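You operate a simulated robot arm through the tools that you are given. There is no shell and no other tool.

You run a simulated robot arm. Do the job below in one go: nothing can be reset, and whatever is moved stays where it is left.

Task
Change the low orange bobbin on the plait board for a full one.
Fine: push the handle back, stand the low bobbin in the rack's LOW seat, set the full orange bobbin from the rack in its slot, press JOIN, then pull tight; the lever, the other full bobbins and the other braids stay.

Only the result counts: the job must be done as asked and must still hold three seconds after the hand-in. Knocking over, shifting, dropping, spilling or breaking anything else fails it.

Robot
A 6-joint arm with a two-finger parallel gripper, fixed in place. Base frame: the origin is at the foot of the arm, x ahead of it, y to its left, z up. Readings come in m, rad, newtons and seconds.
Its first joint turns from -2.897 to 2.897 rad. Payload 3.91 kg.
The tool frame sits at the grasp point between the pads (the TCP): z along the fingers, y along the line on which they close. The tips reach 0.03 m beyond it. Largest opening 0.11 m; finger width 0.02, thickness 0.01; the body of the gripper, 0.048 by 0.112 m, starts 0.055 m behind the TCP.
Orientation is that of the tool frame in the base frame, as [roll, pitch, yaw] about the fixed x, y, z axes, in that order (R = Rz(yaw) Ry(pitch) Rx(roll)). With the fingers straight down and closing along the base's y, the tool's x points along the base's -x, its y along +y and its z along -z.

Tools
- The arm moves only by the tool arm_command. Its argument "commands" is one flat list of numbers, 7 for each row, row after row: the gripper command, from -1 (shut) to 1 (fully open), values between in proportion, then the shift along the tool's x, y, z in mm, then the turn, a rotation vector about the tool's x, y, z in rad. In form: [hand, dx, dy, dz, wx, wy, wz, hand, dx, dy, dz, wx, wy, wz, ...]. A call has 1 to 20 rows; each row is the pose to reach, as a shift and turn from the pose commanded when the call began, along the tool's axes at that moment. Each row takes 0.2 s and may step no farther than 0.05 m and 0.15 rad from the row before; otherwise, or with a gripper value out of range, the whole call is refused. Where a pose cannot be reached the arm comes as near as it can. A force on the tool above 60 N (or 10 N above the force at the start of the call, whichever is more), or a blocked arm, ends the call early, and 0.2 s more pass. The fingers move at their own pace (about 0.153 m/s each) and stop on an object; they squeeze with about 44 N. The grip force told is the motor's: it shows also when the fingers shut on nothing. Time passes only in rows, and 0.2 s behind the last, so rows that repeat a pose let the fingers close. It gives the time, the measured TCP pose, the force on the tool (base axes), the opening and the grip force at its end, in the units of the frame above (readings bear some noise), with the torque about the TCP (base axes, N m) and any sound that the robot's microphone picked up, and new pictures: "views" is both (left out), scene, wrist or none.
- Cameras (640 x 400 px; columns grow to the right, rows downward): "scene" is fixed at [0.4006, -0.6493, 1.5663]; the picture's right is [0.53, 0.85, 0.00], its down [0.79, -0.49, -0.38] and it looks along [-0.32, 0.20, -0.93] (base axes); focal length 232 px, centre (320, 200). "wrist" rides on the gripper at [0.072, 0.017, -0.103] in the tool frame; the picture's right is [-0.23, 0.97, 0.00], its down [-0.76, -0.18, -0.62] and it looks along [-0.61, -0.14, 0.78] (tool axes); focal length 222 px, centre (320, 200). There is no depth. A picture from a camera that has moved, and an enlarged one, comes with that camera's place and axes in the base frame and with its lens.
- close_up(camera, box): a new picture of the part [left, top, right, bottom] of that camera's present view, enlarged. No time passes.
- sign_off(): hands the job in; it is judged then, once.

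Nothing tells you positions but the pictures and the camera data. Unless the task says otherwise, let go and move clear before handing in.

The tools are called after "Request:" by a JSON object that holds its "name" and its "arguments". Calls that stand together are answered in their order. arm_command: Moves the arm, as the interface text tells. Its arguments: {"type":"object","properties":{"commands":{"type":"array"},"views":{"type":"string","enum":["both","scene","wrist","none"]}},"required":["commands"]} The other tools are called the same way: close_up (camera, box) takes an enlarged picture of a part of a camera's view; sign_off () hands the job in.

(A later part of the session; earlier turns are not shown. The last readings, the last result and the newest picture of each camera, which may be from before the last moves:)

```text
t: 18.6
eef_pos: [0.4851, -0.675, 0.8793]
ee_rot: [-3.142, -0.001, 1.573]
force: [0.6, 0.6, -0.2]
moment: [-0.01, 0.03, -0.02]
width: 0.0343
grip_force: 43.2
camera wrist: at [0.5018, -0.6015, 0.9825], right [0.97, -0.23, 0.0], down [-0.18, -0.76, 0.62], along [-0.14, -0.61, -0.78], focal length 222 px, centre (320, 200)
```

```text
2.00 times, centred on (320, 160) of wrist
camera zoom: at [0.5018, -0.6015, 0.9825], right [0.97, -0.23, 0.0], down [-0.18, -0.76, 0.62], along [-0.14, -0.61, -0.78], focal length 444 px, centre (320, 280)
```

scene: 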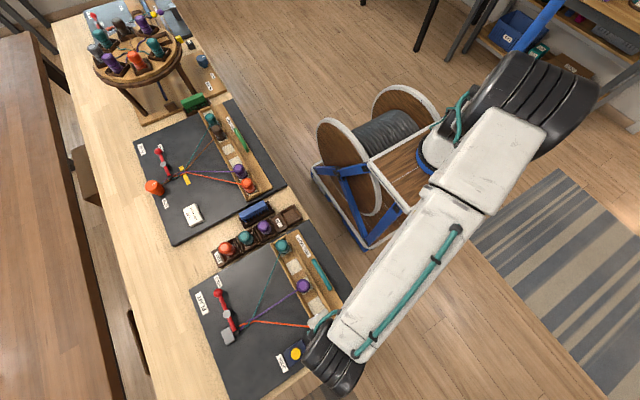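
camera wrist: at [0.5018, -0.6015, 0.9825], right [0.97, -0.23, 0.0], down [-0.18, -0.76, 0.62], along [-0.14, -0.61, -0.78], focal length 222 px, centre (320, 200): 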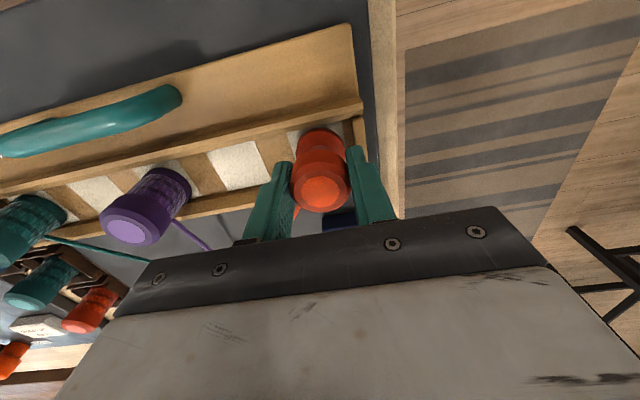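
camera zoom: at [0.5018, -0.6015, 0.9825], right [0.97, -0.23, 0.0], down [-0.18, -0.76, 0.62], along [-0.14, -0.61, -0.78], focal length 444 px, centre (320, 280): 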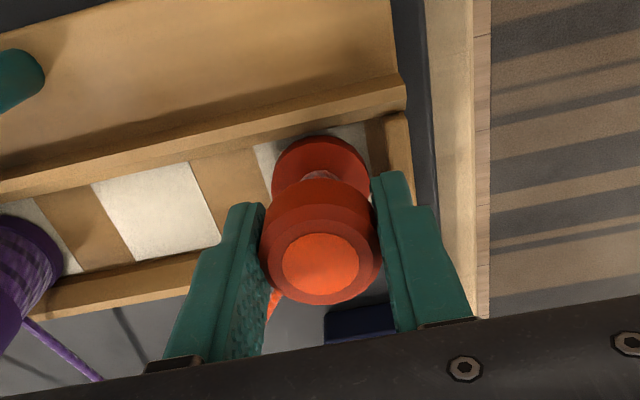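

The grip is good: 34.3 mm opening and 43 N. I'll lift straight up gently and watch the thread and the force.

Request:
{"name": "arm_command", "arguments": {"commands": [-1, 0, 0, -5, 0, 0, 0, -1, 0, 0, -15, 0, 0, 0, -1, 0, 0, -30, 0, 0, 0, -1, 0, 0, -50, 0, 0, 0, -1, 0, 0, -80, 0, 0, 0, -1, 0, 0, -110, 0, 0, 0, -1, 0, 0, -110, 0, 0, 0], "views": "both"}}

Request:
{"name": "close_up", "arguments": {"camera": "wrist", "box": [180, 40, 420, 260]}}

Request:
{"name": "close_up", "arguments": {"camera": "scene", "box": [190, 210, 380, 390]}}

```text
t: 20.2
eef_pos: [0.487, -0.6736, 0.987]
ee_rot: [-3.141, 0.0, 1.572]
force: [0.6, 0.6, -1.0]
moment: [0.01, 0.0, 0.0]
width: 0.0348
grip_force: 44.0
camera wrist: at [0.5034, -0.6015, 1.09], right [0.97, -0.23, 0.0], down [-0.18, -0.76, 0.62], along [-0.14, -0.61, -0.78], focal length 222 px, centre (320, 200)
```

scene: 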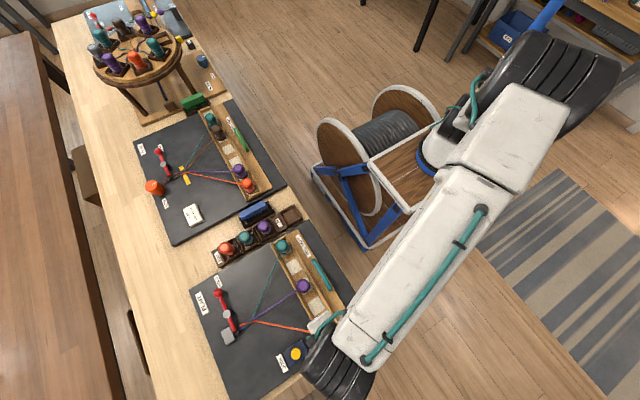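
wrist: 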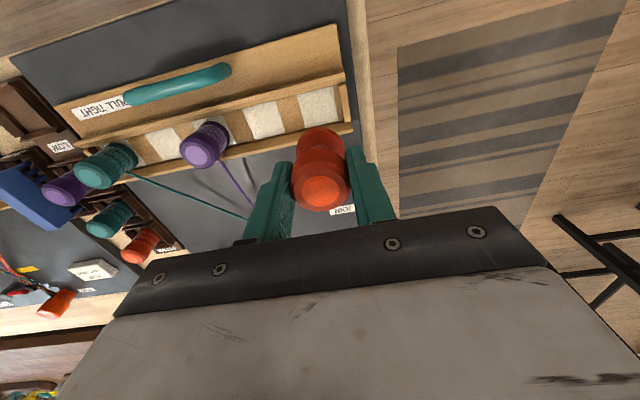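

```text
1.82 times, centred on (300, 150) of wrist
camera zoom: at [0.5034, -0.6015, 1.09], right [0.97, -0.23, 0.0], down [-0.18, -0.76, 0.62], along [-0.14, -0.61, -0.78], focal length 404 px, centre (356, 291)
```

zoom: 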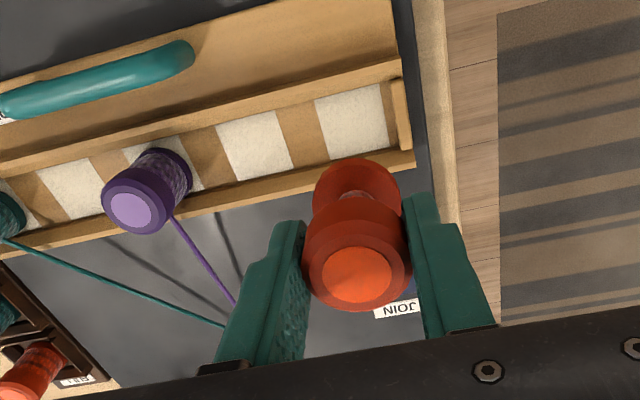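

```text
2.22 times, centred on (285, 300) of scene
camera zoom: at [0.4006, -0.6493, 1.5663], right [0.53, 0.85, 0.0], down [0.79, -0.49, -0.38], along [-0.32, 0.2, -0.93], focal length 515 px, centre (398, -22)
```

zoom: 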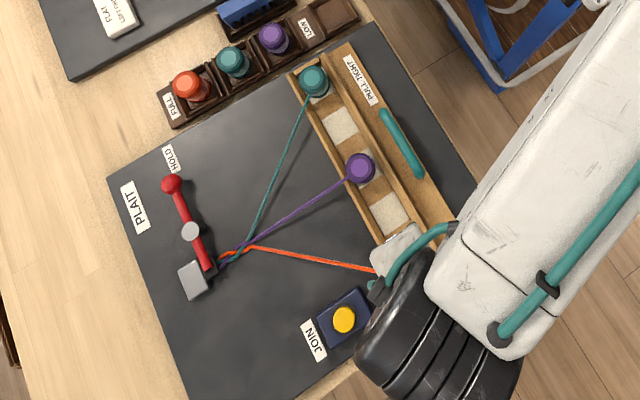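

The bobbin came free cleanly and the empty felt pad is visible at about (0.485,-0.677). I'll carry it at height over to the LOW seat near (0.137,-0.595) and look before lowering.

Request:
{"name": "arm_command", "arguments": {"commands": [-1, 10, -40, -22, 0, 0, 0, -1, 20, -80, -22, 0, 0, 0, -1, 30, -125, -22, 0, 0, 0, -1, 40, -170, -22, 0, 0, 0, -1, 52, -215, -22, 0, 0, 0, -1, 64, -260, -22, 0, 0, 0, -1, 75, -305, -22, 0, 0, 0, -1, 84, -345, -22, 0, 0, 0, -1, 84, -345, -22, 0, 0, 0], "views": "both"}}

Request:
{"name": "close_up", "arguments": {"camera": "wrist", "box": [200, 20, 440, 240]}}

Request:
{"name": "close_up", "arguments": {"camera": "scene", "box": [190, 210, 380, 390]}}

```text
t: 22.2
eef_pos: [0.1405, -0.5902, 1.012]
ee_rot: [3.141, 0.001, 1.571]
force: [-0.6, -0.6, -1.6]
moment: [0.0, -0.01, -0.03]
width: 0.0347
grip_force: 44.3
camera wrist: at [0.1572, -0.5182, 1.115], right [0.97, -0.23, 0.0], down [-0.18, -0.76, 0.62], along [-0.14, -0.61, -0.78], focal length 222 px, centre (320, 200)
```

scene: 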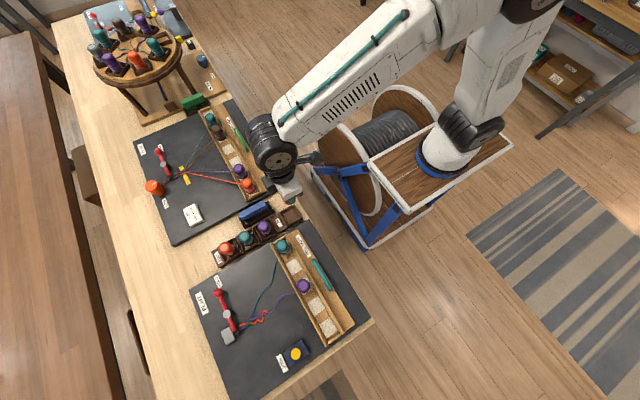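
wrist: 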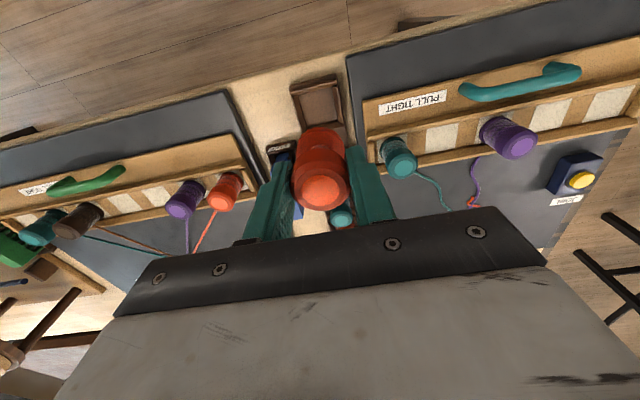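

```text
1.82 times, centred on (320, 130) of wrist
camera zoom: at [0.1572, -0.5182, 1.115], right [0.97, -0.23, 0.0], down [-0.18, -0.76, 0.62], along [-0.14, -0.61, -0.78], focal length 404 px, centre (320, 327)
```

zoom: 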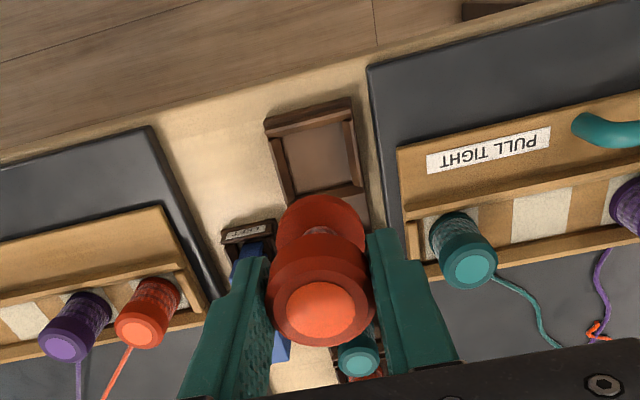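

```text
2.22 times, centred on (285, 300) of scene
camera zoom: at [0.4006, -0.6493, 1.5663], right [0.53, 0.85, 0.0], down [0.79, -0.49, -0.38], along [-0.32, 0.2, -0.93], focal length 515 px, centre (398, -22)
```

zoom: 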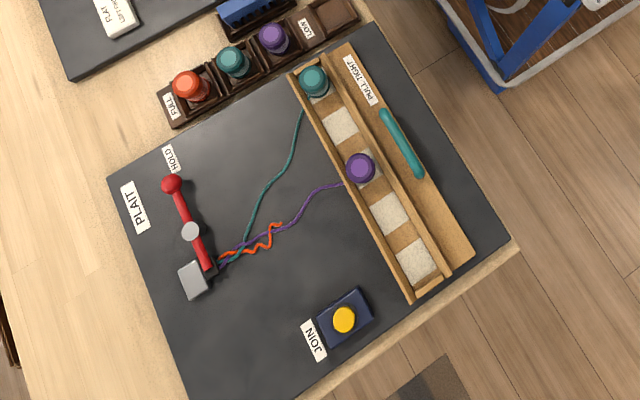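

The old orange thread end has dropped by the braid and the other two threads are slack, as expected. I'll measure the LOW seat carefully from both cameras before lowering.

Request:
{"name": "close_up", "arguments": {"camera": "scene", "box": [205, 190, 325, 270]}}

Request:
{"name": "close_up", "arguments": {"camera": "wrist", "box": [260, 60, 380, 140]}}

```text
5.00 times, centred on (265, 230) of scene
camera zoom: at [0.4006, -0.6493, 1.5663], right [0.53, 0.85, 0.0], down [0.79, -0.49, -0.38], along [-0.32, 0.2, -0.93], focal length 1158 px, centre (595, 50)
```

zoom: 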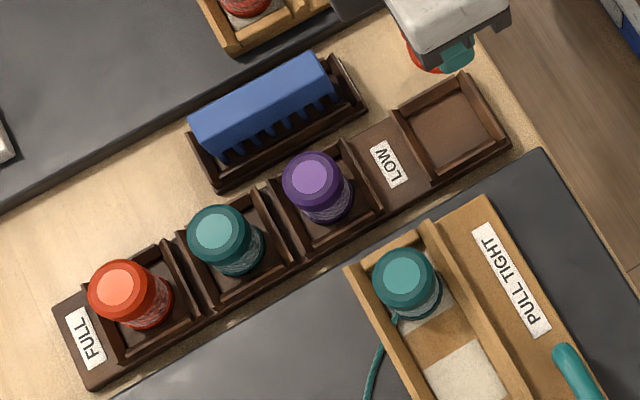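

```text
5.00 times, centred on (320, 100) of wrist
camera zoom: at [0.1572, -0.5182, 1.115], right [0.97, -0.23, 0.0], down [-0.18, -0.76, 0.62], along [-0.14, -0.61, -0.78], focal length 1111 px, centre (320, 700)
```

zoom: 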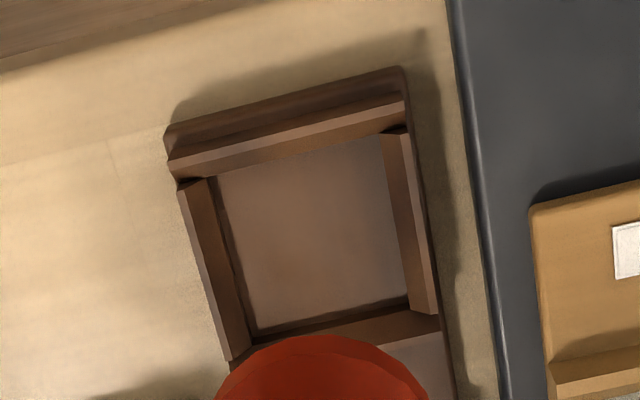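

The LOW seat recess spans x≈0.115–0.157 and y≈-0.624 to -0.5825, so its centre is (0.136,-0.603) with the floor near z≈0.81. I'll align over it and lower until the bobbin base is just above the rim.

Request:
{"name": "arm_command", "arguments": {"commands": [-1, -7, -2, 20, 0, 0, 0, -1, -12.5, -4, 50, 0, 0, 0, -1, -12.5, -4, 85, 0, 0, 0, -1, -12.5, -4, 112, 0, 0, 0, -1, -12.5, -4, 122, 0, 0, 0, -1, -12.5, -4, 122, 0, 0, 0], "views": "both"}}

Request:
{"name": "close_up", "arguments": {"camera": "wrist", "box": [240, 60, 400, 220]}}

Request:
{"name": "close_up", "arguments": {"camera": "scene", "box": [235, 180, 325, 240]}}

```text
t: 23.6
eef_pos: [0.1362, -0.6032, 0.8892]
ee_rot: [3.141, 0.001, 1.57]
force: [-0.6, -0.4, -0.4]
moment: [-0.01, 0.04, -0.02]
width: 0.0347
grip_force: 44.3
camera wrist: at [0.1547, -0.5302, 0.9925], right [0.97, -0.23, 0.0], down [-0.18, -0.76, 0.62], along [-0.14, -0.61, -0.78], focal length 222 px, centre (320, 200)
```

scene: 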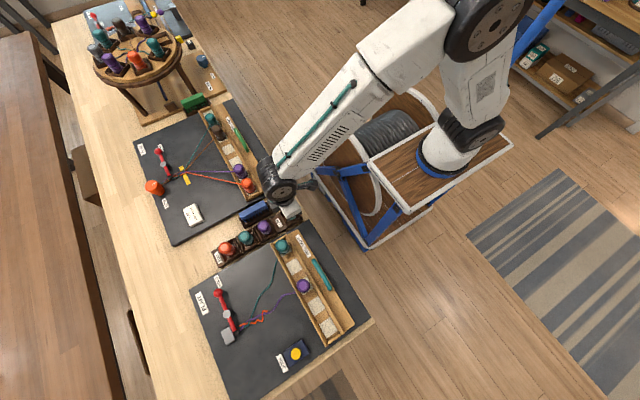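
wrist: 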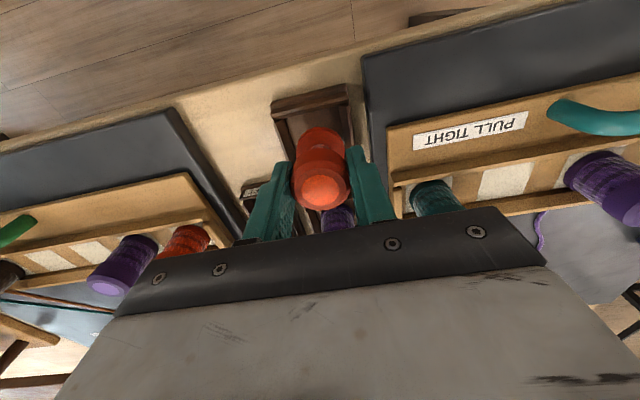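

```text
2.50 times, centred on (320, 140) of wrist
camera zoom: at [0.1547, -0.5302, 0.9925], right [0.97, -0.23, 0.0], down [-0.18, -0.76, 0.62], along [-0.14, -0.61, -0.78], focal length 555 px, centre (320, 350)
```

zoom: 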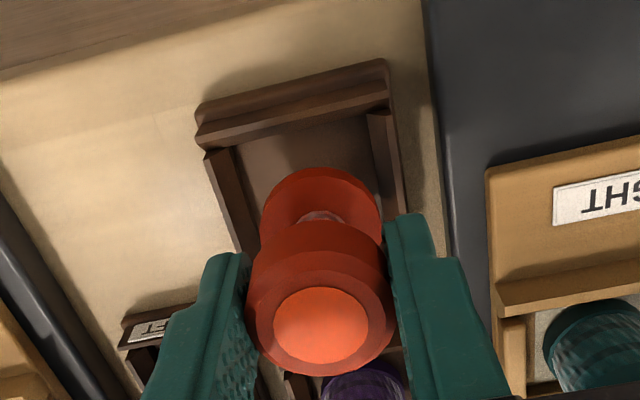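

```text
6.67 times, centred on (280, 210) of scene
camera zoom: at [0.4006, -0.6493, 1.5663], right [0.53, 0.85, 0.0], down [0.79, -0.49, -0.38], along [-0.32, 0.2, -0.93], focal length 1544 px, centre (587, 133)
```

zoom: 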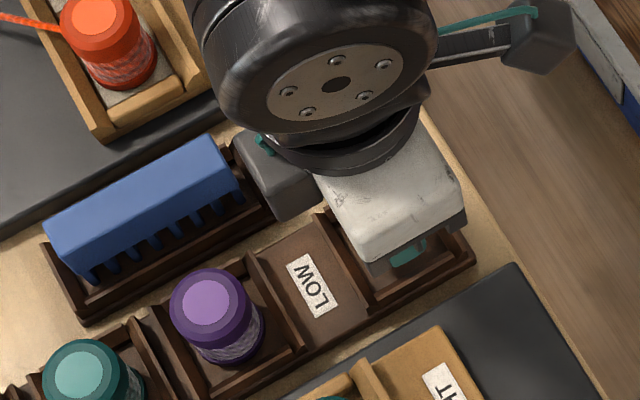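

The base flange lines up with the recess in the picture. I'll lower it in careful steps until I feel contact with the floor.

Request:
{"name": "arm_command", "arguments": {"commands": [-1, -1, 0, 6, 0, 0, 0, -1, -1, 0, 12, 0, 0, 0, -1, -1, 0, 18, 0, 0, 0, -1, -1, 0, 20, 0, 0, 0, -1, -1, 0, 20, 0, 0, 0], "views": "wrist"}}

Request:
{"name": "close_up", "arguments": {"camera": "wrist", "box": [240, 60, 400, 220]}}

```text
t: 24.8
eef_pos: [0.137, -0.6041, 0.8693]
ee_rot: [3.141, 0.001, 1.571]
force: [0.4, -0.4, -0.2]
moment: [-0.04, 0.02, -0.03]
width: 0.0345
grip_force: 43.9
camera wrist: at [0.1531, -0.5322, 0.9724], right [0.97, -0.23, 0.0], down [-0.18, -0.76, 0.62], along [-0.14, -0.61, -0.78], focal length 222 px, centre (320, 200)
```

wrist: 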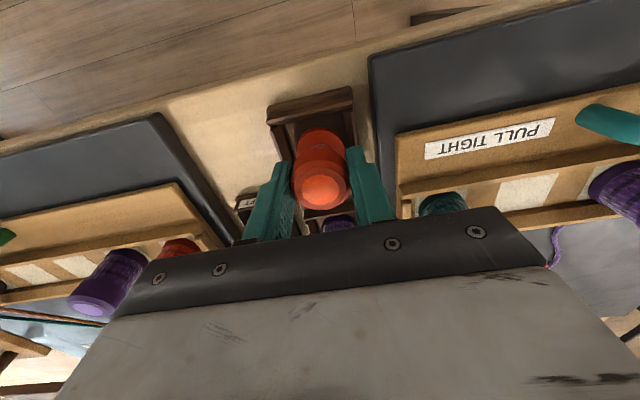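

```text
2.50 times, centred on (320, 140) of wrist
camera zoom: at [0.1531, -0.5322, 0.9724], right [0.97, -0.23, 0.0], down [-0.18, -0.76, 0.62], along [-0.14, -0.61, -0.78], focal length 555 px, centre (320, 350)
```

zoom: 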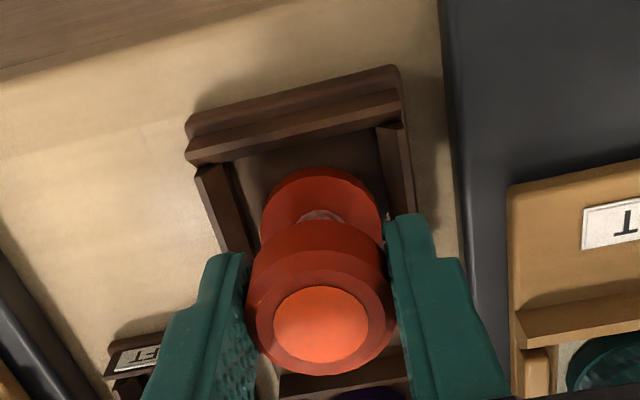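

No contact yet and the alignment still looks good. I'll go down in 2 mm steps while watching vertical force.

Request:
{"name": "arm_command", "arguments": {"commands": [-1, 0, 0, 2, 0, 0, 0, -1, 0, 0, 4, 0, 0, 0, -1, 0, 0, 4, 0, 0, 0], "views": "none"}}

```text
t: 25.6
eef_pos: [0.135, -0.6045, 0.8659]
ee_rot: [-3.141, 0.002, 1.572]
force: [1.6, 1.3, 8.1]
moment: [0.11, -0.14, 0.04]
width: 0.0346
grip_force: 43.5
```

Contact registered with 8 N upward. I'll check whether it is the floor or a rim before releasing.

Request:
{"name": "close_up", "arguments": {"camera": "wrist", "box": [260, 70, 380, 190]}}

Request:
{"name": "close_up", "arguments": {"camera": "scene", "box": [250, 190, 325, 240]}}

```text
3.33 times, centred on (320, 130) of wrist
camera zoom: at [0.153, -0.5316, 0.9687], right [0.97, -0.23, 0.0], down [-0.18, -0.76, 0.62], along [-0.14, -0.61, -0.78], focal length 740 px, centre (320, 433)
```

zoom: 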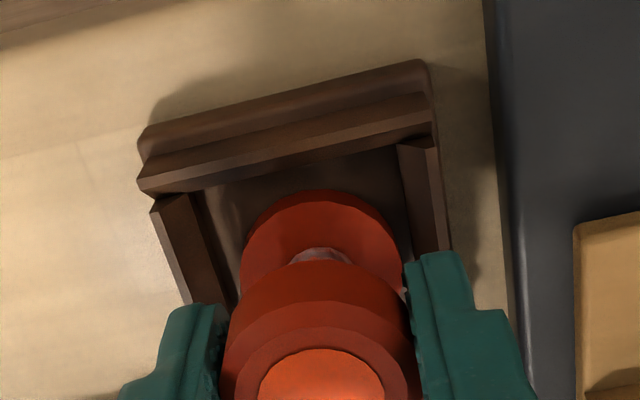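

```text
8.00 times, centred on (288, 215) of scene
camera zoom: at [0.4006, -0.6493, 1.5663], right [0.53, 0.85, 0.0], down [0.79, -0.49, -0.38], along [-0.32, 0.2, -0.93], focal length 1852 px, centre (580, 80)
```

zoom: 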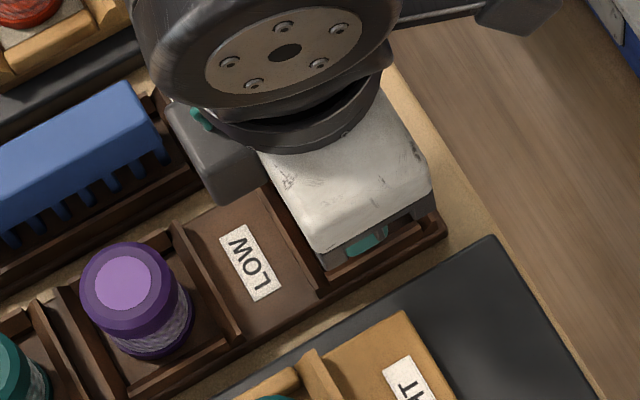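

The flange sits inside the recess and the contact height (base ≈0.814) matches the floor. I'll relieve the pressure, open, and rise straight up.

Request:
{"name": "arm_command", "arguments": {"commands": [-1, 0, 0, -1, 0, 0, 0, -0.3, 0, 0, -1, 0, 0, 0, 0.0, 0, 0, -1, 0, 0, 0, 0.0, 0, 0, -1, 0, 0, 0, 0.0, 0, 0, -15, 0, 0, 0, 0.0, 0, 0, -40, 0, 0, 0, 0.0, 0, 0, -80, 0, 0, 0, 0.0, 0, 0, -120, 0, 0, 0, 0.0, 0, 0, -120, 0, 0, 0], "views": "both"}}

Request:
{"name": "close_up", "arguments": {"camera": "wrist", "box": [240, 50, 400, 210]}}

Request:
{"name": "close_up", "arguments": {"camera": "scene", "box": [205, 190, 325, 270]}}

```text
t: 27.6
eef_pos: [0.1355, -0.603, 0.9854]
ee_rot: [3.141, 0.001, 1.572]
force: [0.5, 1.0, 0.2]
moment: [0.04, 0.0, -0.01]
width: 0.0548
grip_force: 0.2
camera wrist: at [0.1517, -0.5317, 1.0891], right [0.97, -0.23, 0.0], down [-0.18, -0.76, 0.62], along [-0.14, -0.61, -0.78], focal length 222 px, centre (320, 200)
```

scene: 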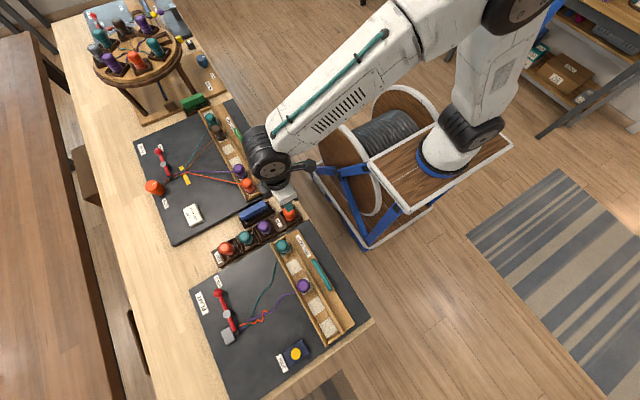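
wrist: 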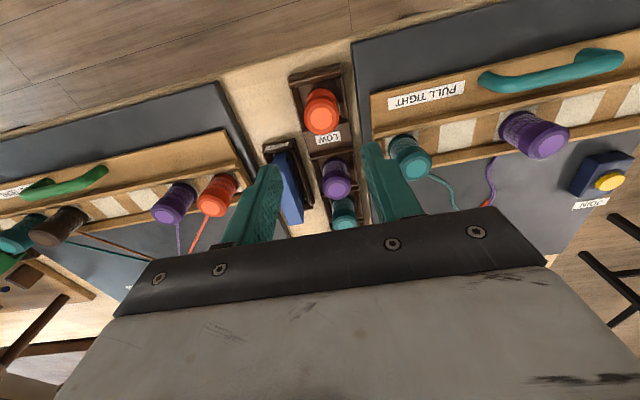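

```text
2.50 times, centred on (320, 130) of wrist
camera zoom: at [0.1517, -0.5317, 1.0891], right [0.97, -0.23, 0.0], down [-0.18, -0.76, 0.62], along [-0.14, -0.61, -0.78], focal length 555 px, centre (320, 375)
```

zoom: 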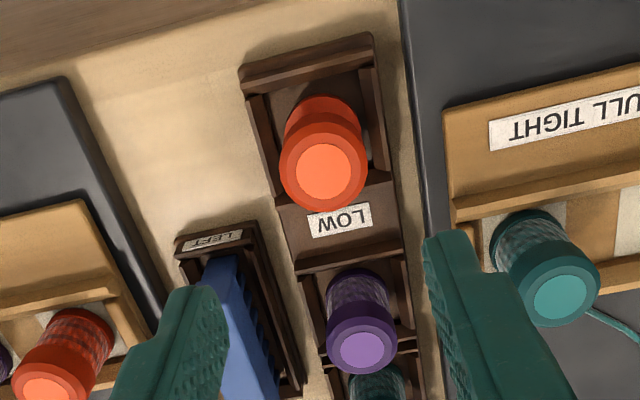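

```text
5.00 times, centred on (265, 230) of scene
camera zoom: at [0.4006, -0.6493, 1.5663], right [0.53, 0.85, 0.0], down [0.79, -0.49, -0.38], along [-0.32, 0.2, -0.93], focal length 1158 px, centre (595, 50)
```

zoom: 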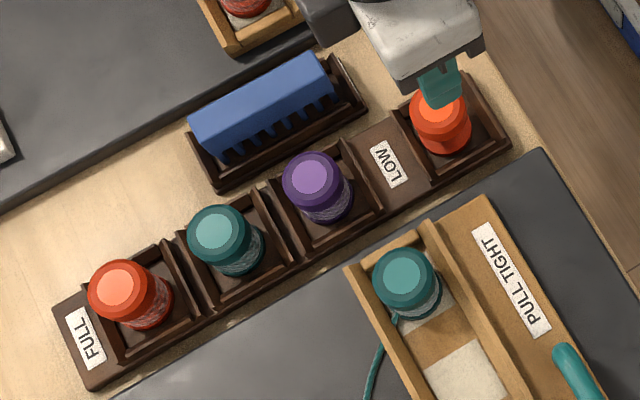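

The low bobbin now stands in the LOW seat. Next I'll travel over to the full orange bobbin near (0.135,-0.83) and measure it.

Request:
{"name": "arm_command", "arguments": {"commands": [0.0, -40, 0, -10, 0, 0, 0, 0.1, -85, 0, -15, 0, 0, 0, 0.2, -130, 0, -15, 0, 0, 0, 0.2, -175, 0, -15, 0, 0, 0, 0.2, -210, 0, -15, 0, 0, 0, 0.2, -225, 0, -15, 0, 0, 0, 0.2, -225, 0, -15, 0, 0, 0], "views": "both"}}

Request:
{"name": "close_up", "arguments": {"camera": "wrist", "box": [220, 30, 420, 230]}}

```text
t: 29.2
eef_pos: [0.1336, -0.8282, 1.001]
ee_rot: [-3.14, 0.001, 1.571]
force: [-0.4, -0.1, -0.7]
moment: [-0.01, 0.02, -0.02]
width: 0.0661
grip_force: 0.1
camera wrist: at [0.1512, -0.7551, 1.1036], right [0.97, -0.23, 0.0], down [-0.18, -0.76, 0.62], along [-0.14, -0.61, -0.78], focal length 222 px, centre (320, 200)
```

scene: 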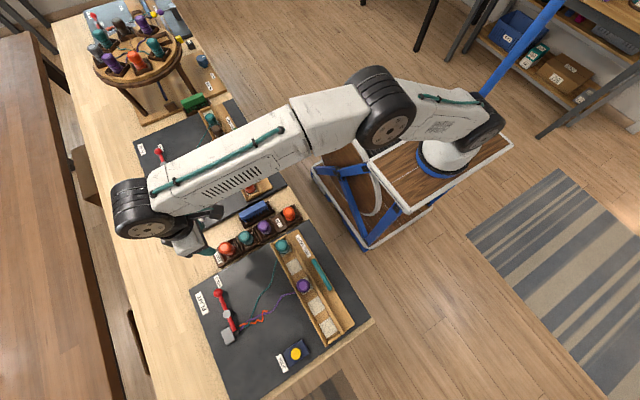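
wrist: 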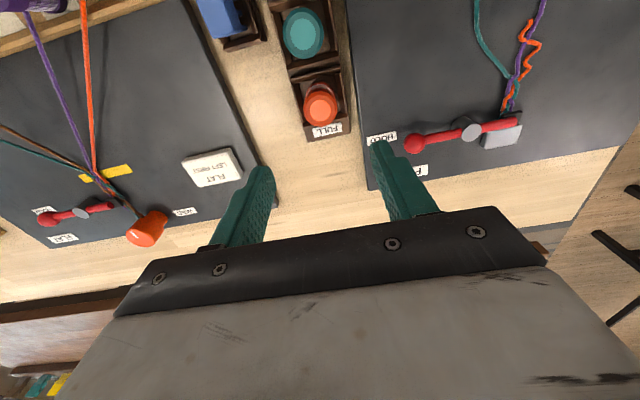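

```text
2.00 times, centred on (320, 130) of wrist
camera zoom: at [0.1512, -0.7551, 1.1036], right [0.97, -0.23, 0.0], down [-0.18, -0.76, 0.62], along [-0.14, -0.61, -0.78], focal length 444 px, centre (320, 340)
```

zoom: 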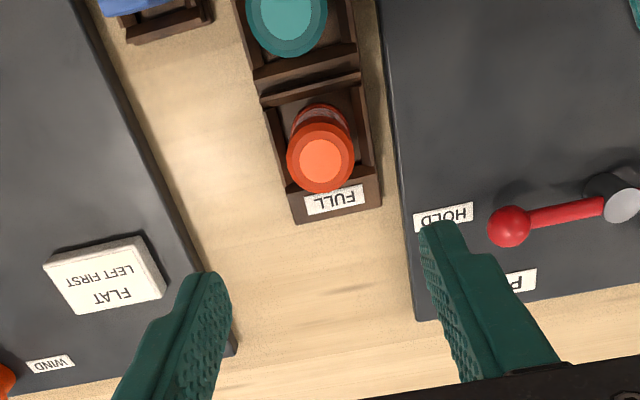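

The full orange top is at about (0.135,-0.823). I'll correct the position by +6 mm in y and come down part-way to verify.

Request:
{"name": "arm_command", "arguments": {"commands": [0.2, 6, -0.5, 30, 0, 0, 0, 0.2, 6, -0.5, 60, 0, 0, 0, 0.2, 6, -0.5, 80, 0, 0, 0, 0.2, 6, -0.5, 80, 0, 0, 0], "views": "both"}}

Request:
{"name": "close_up", "arguments": {"camera": "wrist", "box": [220, 30, 420, 230]}}

```text
t: 30.2
eef_pos: [0.1352, -0.8219, 0.9189]
ee_rot: [-3.141, 0.0, 1.571]
force: [-0.4, -0.1, -0.4]
moment: [-0.01, -0.01, 0.01]
width: 0.0663
grip_force: 0.1
camera wrist: at [0.1516, -0.7494, 1.0226], right [0.97, -0.23, 0.0], down [-0.18, -0.76, 0.62], along [-0.14, -0.61, -0.78], focal length 222 px, centre (320, 200)
```

scene: 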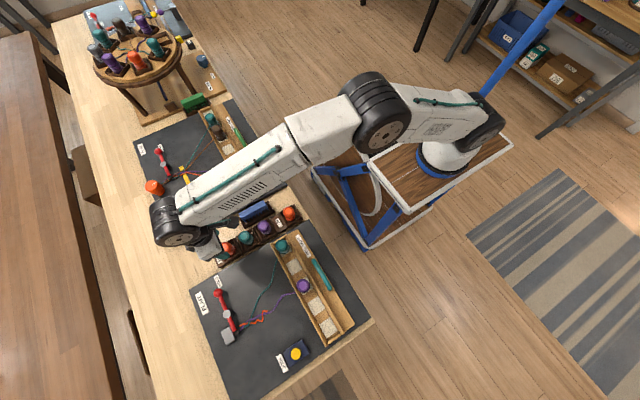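
wrist: 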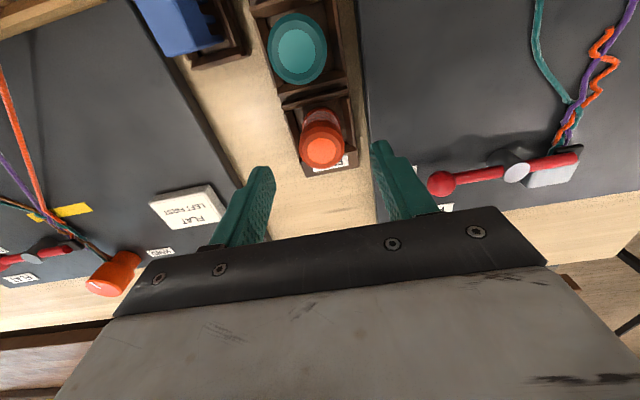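

```text
2.00 times, centred on (320, 130) of wrist
camera zoom: at [0.1516, -0.7494, 1.0226], right [0.97, -0.23, 0.0], down [-0.18, -0.76, 0.62], along [-0.14, -0.61, -0.78], focal length 444 px, centre (320, 340)
```

zoom: 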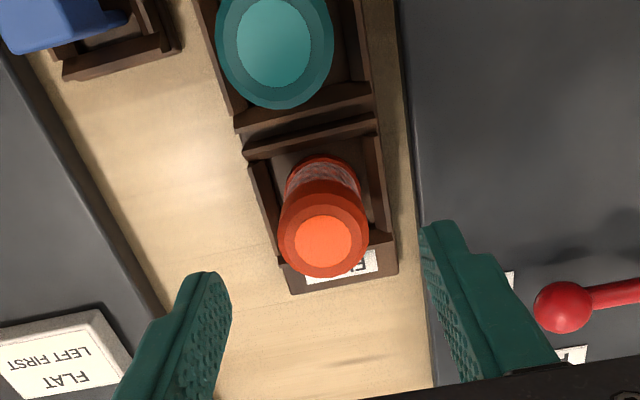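

The centre agrees with the tool at (0.135,-0.823). I'll descend to TCP z≈0.866 around the full bobbin, then check.

Request:
{"name": "arm_command", "arguments": {"commands": [0.0, 0, 0, 20, 0, 0, 0, 0.0, 0, 0, 40, 0, 0, 0, 0.0, 0, 0, 53, 0, 0, 0, 0.0, 0, 0, 53, 0, 0, 0], "views": "wrist"}}

Request:
{"name": "close_up", "arguments": {"camera": "wrist", "box": [220, 60, 420, 260]}}

```text
t: 31.2
eef_pos: [0.1333, -0.8232, 0.8677]
ee_rot: [-3.14, 0.0, 1.572]
force: [0.6, 0.3, 0.3]
moment: [-0.02, -0.02, 0.01]
width: 0.0552
grip_force: 0.1
camera wrist: at [0.1513, -0.7507, 0.9708], right [0.97, -0.23, 0.0], down [-0.18, -0.76, 0.62], along [-0.14, -0.61, -0.78], focal length 222 px, centre (320, 200)
```

wrist: 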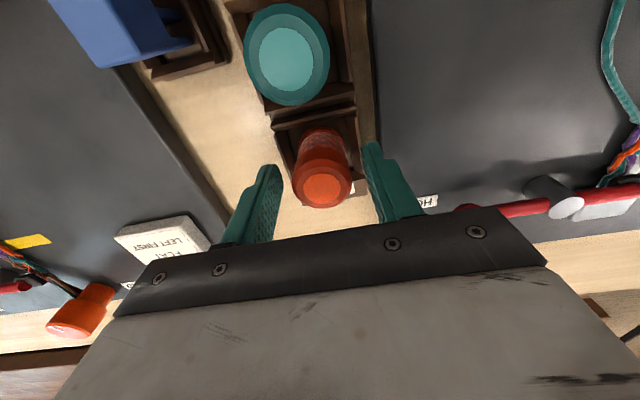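

```text
2.00 times, centred on (320, 160) of wrist
camera zoom: at [0.1513, -0.7507, 0.9708], right [0.97, -0.23, 0.0], down [-0.18, -0.76, 0.62], along [-0.14, -0.61, -0.78], focal length 444 px, centre (320, 280)
```

zoom: 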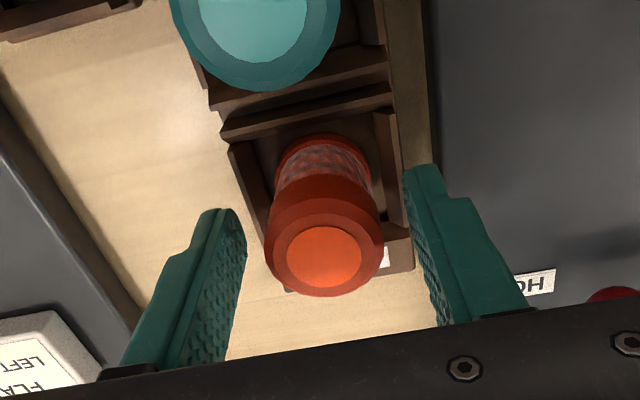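

The full bobbin is centred between the fingers. I'll close on its knob and lift slowly.

Request:
{"name": "arm_command", "arguments": {"commands": [-0.2, 0, 0, 0, 0, 0, 0, -0.5, 0, 0, 0, 0, 0, 0, -1, 0, 0, 0, 0, 0, 0, -1, 0, 0, 0, 0, 0, 0, -1, 0, 0, 0, 0, 0, 0], "views": "wrist"}}

Request:
{"name": "close_up", "arguments": {"camera": "wrist", "box": [220, 60, 420, 260]}}

```text
t: 32.4
eef_pos: [0.1332, -0.8238, 0.8682]
ee_rot: [3.141, 0.002, 1.572]
force: [-0.4, -0.3, 1.7]
moment: [-0.01, -0.01, 0.02]
width: 0.0347
grip_force: 44.3
camera wrist: at [0.1512, -0.7508, 0.9711], right [0.97, -0.23, 0.0], down [-0.18, -0.76, 0.62], along [-0.14, -0.61, -0.78], focal length 222 px, centre (320, 200)
```

wrist: 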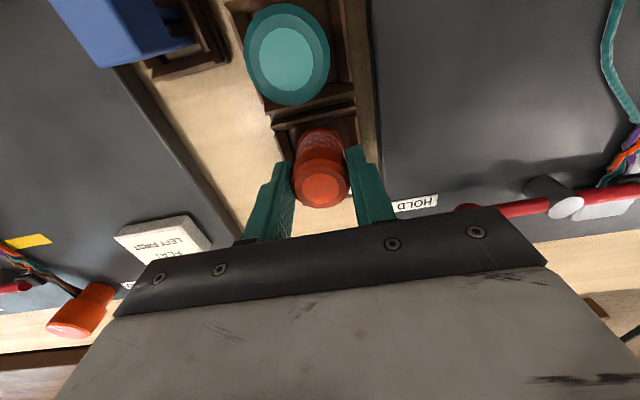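

```text
2.00 times, centred on (320, 160) of wrist
camera zoom: at [0.1512, -0.7508, 0.9711], right [0.97, -0.23, 0.0], down [-0.18, -0.76, 0.62], along [-0.14, -0.61, -0.78], focal length 444 px, centre (320, 280)
```

zoom: 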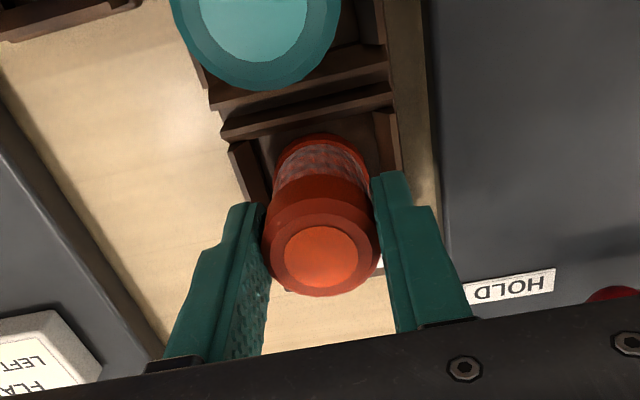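

The grip on the full orange bobbin is solid at 34.7 mm and 44 N. I'll lift it straight up out of its seat.

Request:
{"name": "arm_command", "arguments": {"commands": [-1, 0, 0, -5, 0, 0, 0, -1, 0, 0, -15, 0, 0, 0, -1, 0, 0, -30, 0, 0, 0, -1, 0, 0, -60, 0, 0, 0, -1, 0, 0, -95, 0, 0, 0, -1, 0, 0, -130, 0, 0, 0, -1, 0, 0, -130, 0, 0, 0], "views": "both"}}

```text
t: 34.0
eef_pos: [0.1355, -0.8253, 0.9984]
ee_rot: [3.139, 0.0, 1.57]
force: [0.5, 0.2, -0.7]
moment: [-0.02, -0.01, 0.02]
width: 0.0348
grip_force: 44.2
camera wrist: at [0.1523, -0.7522, 1.1007], right [0.97, -0.23, 0.0], down [-0.18, -0.76, 0.62], along [-0.14, -0.61, -0.78], focal length 222 px, centre (320, 200)
```

scene: 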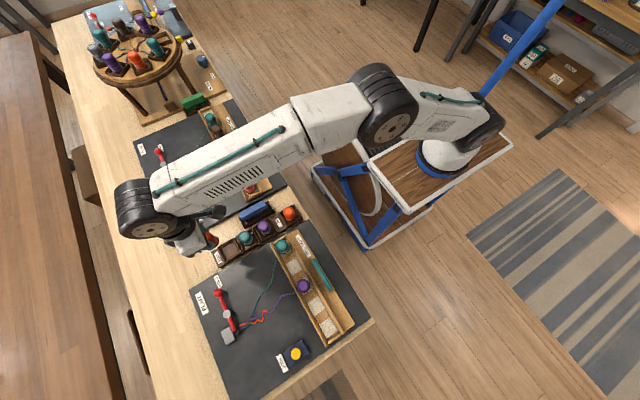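
wrist: 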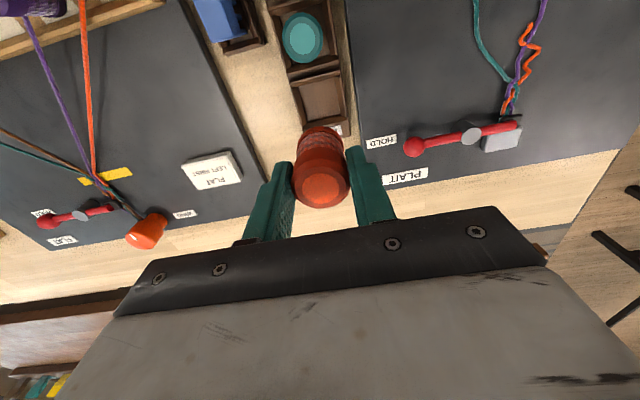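

The full bobbin is lifted and nothing else has been disturbed. I'll carry it over to the empty orange slot at (0.485,-0.675).

Request:
{"name": "arm_command", "arguments": {"commands": [-1, 16, 38, 0, 0, 0, 0, -1, 33, 77, 0, 0, 0, 0, -1, 50, 117, 0, 0, 0, 0, -1, 67, 157, 0, 0, 0, 0, -1, 84, 197, 0, 0, 0, 0, -1, 101, 237, 0, 0, 0, 0, -1, 118, 277, 0, 0, 0, 0, -1, 135, 317, 0, 0, 0, 0, -1, 148.5, 349.5, 0, 0, 0, 0, -1, 148.5, 349.5, 0, 0, 0, 0], "views": "both"}}

Request:
{"name": "close_up", "arguments": {"camera": "wrist", "box": [220, 30, 420, 230]}}

Request:
{"name": "close_up", "arguments": {"camera": "scene", "box": [190, 210, 380, 390]}}

```text
t: 36.2
eef_pos: [0.4856, -0.6757, 0.9972]
ee_rot: [3.141, 0.0, 1.571]
force: [0.2, 0.5, -1.4]
moment: [-0.01, 0.0, 0.02]
width: 0.0348
grip_force: 43.8
camera wrist: at [0.5032, -0.6021, 1.1008], right [0.97, -0.23, 0.0], down [-0.18, -0.76, 0.62], along [-0.14, -0.61, -0.78], focal length 222 px, centre (320, 200)
```

scene: 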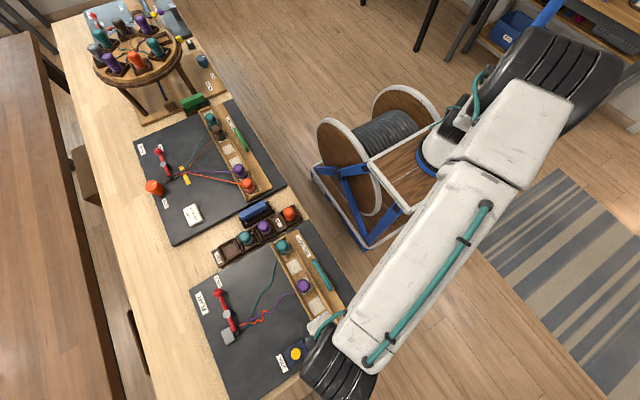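
wrist: 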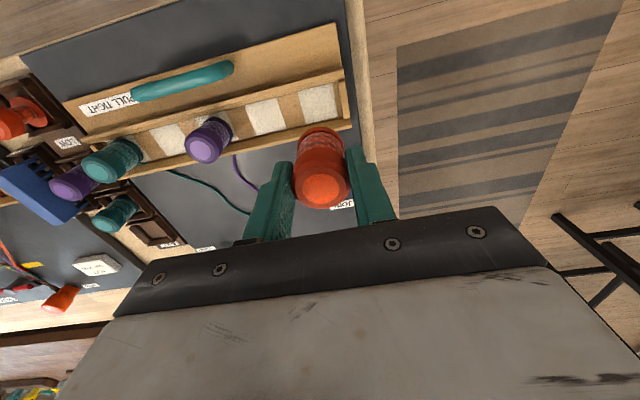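

```text
2.00 times, centred on (320, 130) of wrist
camera zoom: at [0.5032, -0.6021, 1.1008], right [0.97, -0.23, 0.0], down [-0.18, -0.76, 0.62], along [-0.14, -0.61, -0.78], focal length 444 px, centre (320, 340)
```

zoom: 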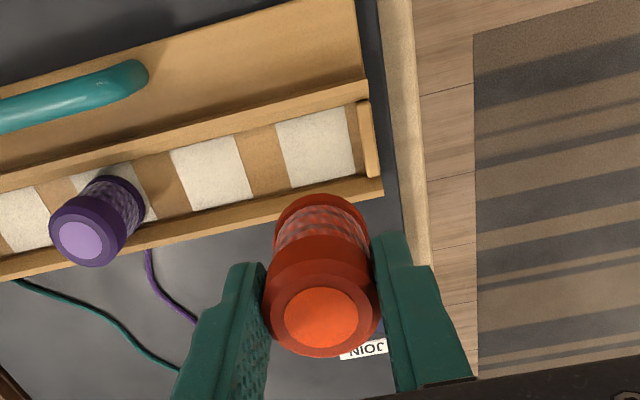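

```text
2.22 times, centred on (285, 300) of scene
camera zoom: at [0.4006, -0.6493, 1.5663], right [0.53, 0.85, 0.0], down [0.79, -0.49, -0.38], along [-0.32, 0.2, -0.93], focal length 515 px, centre (398, -22)
```

zoom: 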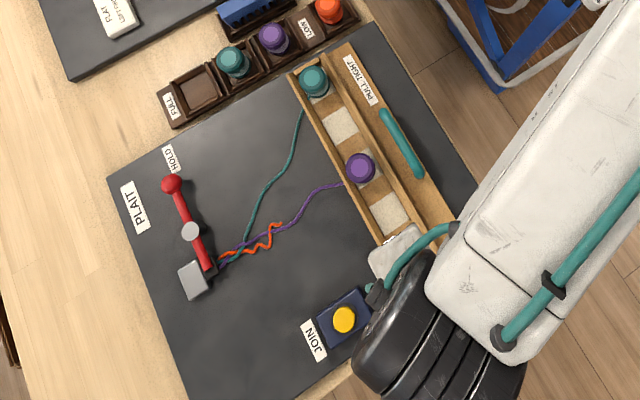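

The empty pad centre computes to (0.4845,-0.675), right under the held bobbin. I'll lower it to about 20 mm above the pad and recheck alignment.

Request:
{"name": "arm_command", "arguments": {"commands": [-1, -0.5, -0.5, 30, 0, 0, 0, -1, -0.5, -0.5, 60, 0, 0, 0, -1, -0.5, -0.5, 85, 0, 0, 0, -1, -0.5, -0.5, 98, 0, 0, 0, -1, -0.5, -0.5, 98, 0, 0, 0], "views": "wrist"}}

Request:
{"name": "close_up", "arguments": {"camera": "wrist", "box": [240, 50, 400, 210]}}

```text
t: 37.4
eef_pos: [0.485, -0.6743, 0.9]
ee_rot: [3.141, -0.002, 1.572]
force: [-1.0, 0.0, -1.0]
moment: [0.02, 0.02, 0.01]
width: 0.0348
grip_force: 44.3
camera wrist: at [0.5021, -0.6019, 1.0025], right [0.97, -0.23, 0.0], down [-0.18, -0.76, 0.62], along [-0.14, -0.61, -0.78], focal length 222 px, centre (320, 200)
```

wrist: 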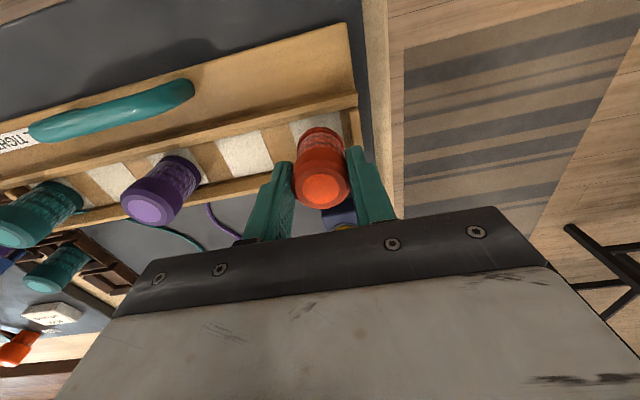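

```text
2.50 times, centred on (320, 130) of wrist
camera zoom: at [0.5021, -0.6019, 1.0025], right [0.97, -0.23, 0.0], down [-0.18, -0.76, 0.62], along [-0.14, -0.61, -0.78], focal length 555 px, centre (320, 375)
```

zoom: 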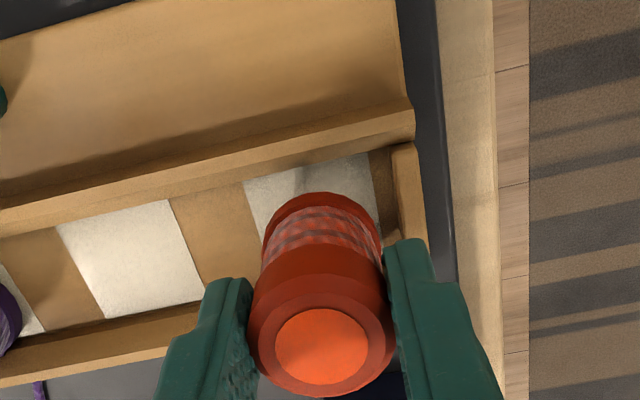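

The alignment is good, so I'll lower it further until it nearly touches.

Request:
{"name": "arm_command", "arguments": {"commands": [-1, 0, 0, 6, 0, 0, 0, -1, 0, 0, 12, 0, 0, 0, -1, 0, 0, 16, 0, 0, 0, -1, 0, 0, 16, 0, 0, 0], "views": "wrist"}}

Request:
{"name": "close_up", "arguments": {"camera": "wrist", "box": [240, 50, 400, 210]}}

```text
t: 38.4
eef_pos: [0.4848, -0.6758, 0.8842]
ee_rot: [-3.141, 0.001, 1.57]
force: [-1.4, 1.4, 11.0]
moment: [0.08, 0.18, -0.03]
width: 0.0349
grip_force: 43.7
camera wrist: at [0.5023, -0.6025, 0.9868], right [0.97, -0.23, 0.0], down [-0.18, -0.76, 0.62], along [-0.14, -0.61, -0.78], focal length 222 px, centre (320, 200)
```

wrist: 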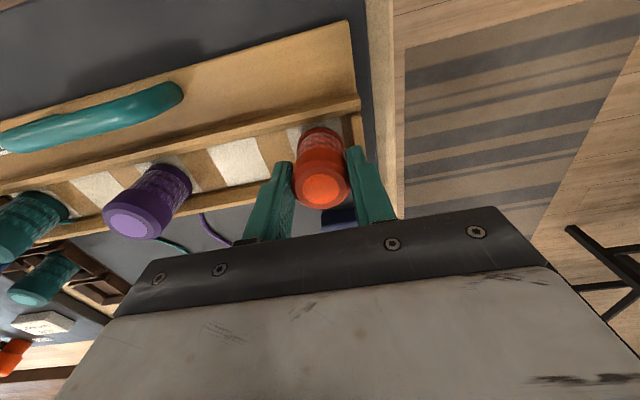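

```text
2.50 times, centred on (320, 130) of wrist
camera zoom: at [0.5023, -0.6025, 0.9868], right [0.97, -0.23, 0.0], down [-0.18, -0.76, 0.62], along [-0.14, -0.61, -0.78], focal length 555 px, centre (320, 375)
```

zoom: 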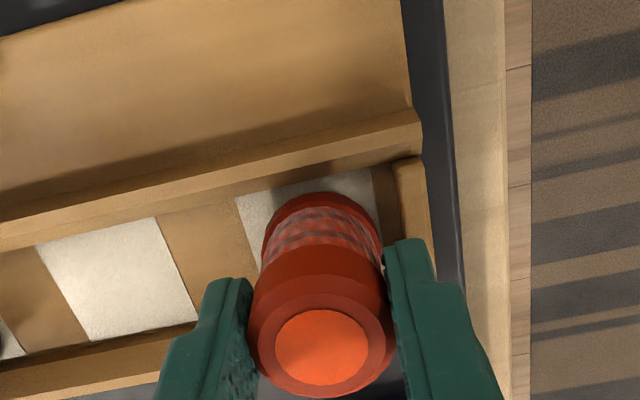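

Contact came at 11 N, a few mm earlier than I predicted. I'll raise 1 mm to gauge how firm the contact is, in case the flange is catching on something.

Request:
{"name": "arm_command", "arguments": {"commands": [-1, 0, 0, -1, 0, 0, 0, -1, 0, 0, -1, 0, 0, 0], "views": "none"}}

Request:
{"name": "close_up", "arguments": {"camera": "wrist", "box": [280, 80, 370, 150]}}

Request:
{"name": "close_up", "arguments": {"camera": "scene", "box": [270, 260, 370, 350]}}

```text
t: 39.0
eef_pos: [0.4858, -0.676, 0.8835]
ee_rot: [3.14, 0.0, 1.571]
force: [0.4, -0.4, 0.7]
moment: [-0.05, -0.07, 0.01]
width: 0.0346
grip_force: 43.9
```

```text
5.71 times, centred on (325, 115) of wrist
camera zoom: at [0.502, -0.6023, 0.9868], right [0.97, -0.23, 0.0], down [-0.18, -0.76, 0.62], along [-0.14, -0.61, -0.78], focal length 1269 px, centre (291, 686)
```

zoom: 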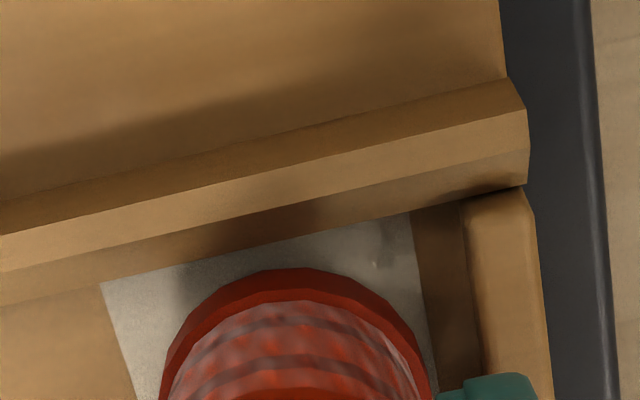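

```text
4.44 times, centred on (320, 305) of scene
camera zoom: at [0.4006, -0.6493, 1.5663], right [0.53, 0.85, 0.0], down [0.79, -0.49, -0.38], along [-0.32, 0.2, -0.93], focal length 1029 px, centre (320, -267)
```

zoom: 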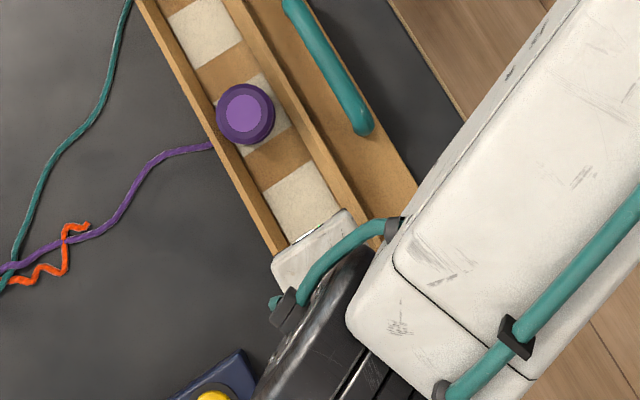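

The contact vanishes 1 mm up, so it is a firm surface at TCP ≈0.8834. To be sure it isn't an edge, I'll raise it, re-centre by about 1–1.5 mm on the pad, and probe again.

Request:
{"name": "arm_command", "arguments": {"commands": [-1, 0, 0, -3, 0, 0, 0, -1, -1.5, -1, -3, 0, 0, 0, -1, -1.5, -1, -1, 0, 0, 0, -1, -1.5, -1, 1, 0, 0, 0, -1, -1.5, -1, 1, 0, 0, 0], "views": "none"}}

```text
t: 40.2
eef_pos: [0.4834, -0.6762, 0.8844]
ee_rot: [-3.14, 0.0, 1.571]
force: [0.6, 9.2, 4.6]
moment: [0.42, -0.05, 0.01]
width: 0.0349
grip_force: 44.3
```

There is now a sideways force of 9 N in +y, so the flange touches the front wall there and the slot is snug. I'll lift, shift back +y past the earlier position, and probe again.

Request:
{"name": "arm_command", "arguments": {"commands": [-1, 0, 0, -4, 0, 0, 0, -1, 2.5, 0, -4, 0, 0, 0, -1, 2.5, 0, -2, 0, 0, 0, -1, 2.5, 0, 0, 0, 0, 0, -1, 2.5, 0, 0, 0, 0, 0], "views": "none"}}

```text
t: 41.4
eef_pos: [0.4843, -0.6734, 0.8822]
ee_rot: [-3.141, 0.003, 1.571]
force: [-0.8, -1.9, 0.7]
moment: [-0.05, 0.03, -0.03]
width: 0.035
grip_force: 44.2
```

There is no contact at this position and height now, so it was catching the front wall earlier. I'll keep lowering in 1 mm steps.

Request:
{"name": "arm_command", "arguments": {"commands": [-1, 0, 0, 1, 0, 0, 0, -1, 0, 0, 1, 0, 0, 0], "views": "none"}}

```text
t: 42.0
eef_pos: [0.4834, -0.6745, 0.8833]
ee_rot: [3.14, 0.001, 1.572]
force: [0.9, 0.6, 6.6]
moment: [0.06, 0.06, -0.03]
width: 0.0346
grip_force: 44.2
```

It's carrying 6.6 N now, close to the predicted resting height. I'll look closely at how the base sits in the slot.

Request:
{"name": "close_up", "arguments": {"camera": "wrist", "box": [260, 70, 380, 220]}}

Request:
{"name": "close_up", "arguments": {"camera": "wrist", "box": [80, 60, 380, 240]}}

```text
2.67 times, centred on (320, 145) of wrist
camera zoom: at [0.5005, -0.6016, 0.9862], right [0.97, -0.23, 0.0], down [-0.18, -0.76, 0.62], along [-0.14, -0.61, -0.78], focal length 592 px, centre (320, 347)
```

zoom: 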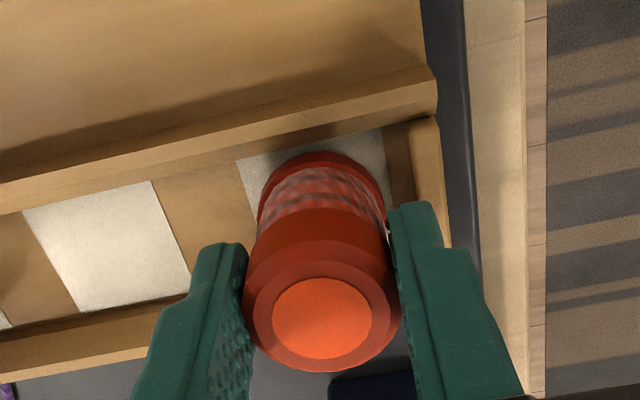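

```text
2.13 times, centred on (230, 150) of wrist
camera zoom: at [0.5005, -0.6016, 0.9862], right [0.97, -0.23, 0.0], down [-0.18, -0.76, 0.62], along [-0.14, -0.61, -0.78], focal length 474 px, centre (512, 307)
```

zoom: 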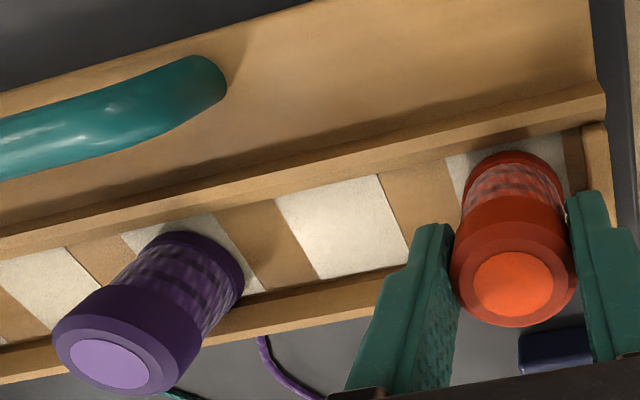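

The base sits squarely on the felt pad like the purple one does. I'll press 1 mm further to confirm it's a firm, flat contact with no sideways force.

Request:
{"name": "arm_command", "arguments": {"commands": [-1, 0, 0, 1, 0, 0, 0, -1, 0, 0, 1, 0, 0, 0], "views": "none"}}

```text
t: 42.6
eef_pos: [0.4831, -0.6743, 0.8829]
ee_rot: [-3.14, 0.002, 1.572]
force: [3.9, -1.1, 14.9]
moment: [-0.09, -0.26, 0.0]
width: 0.0347
grip_force: 43.9
```

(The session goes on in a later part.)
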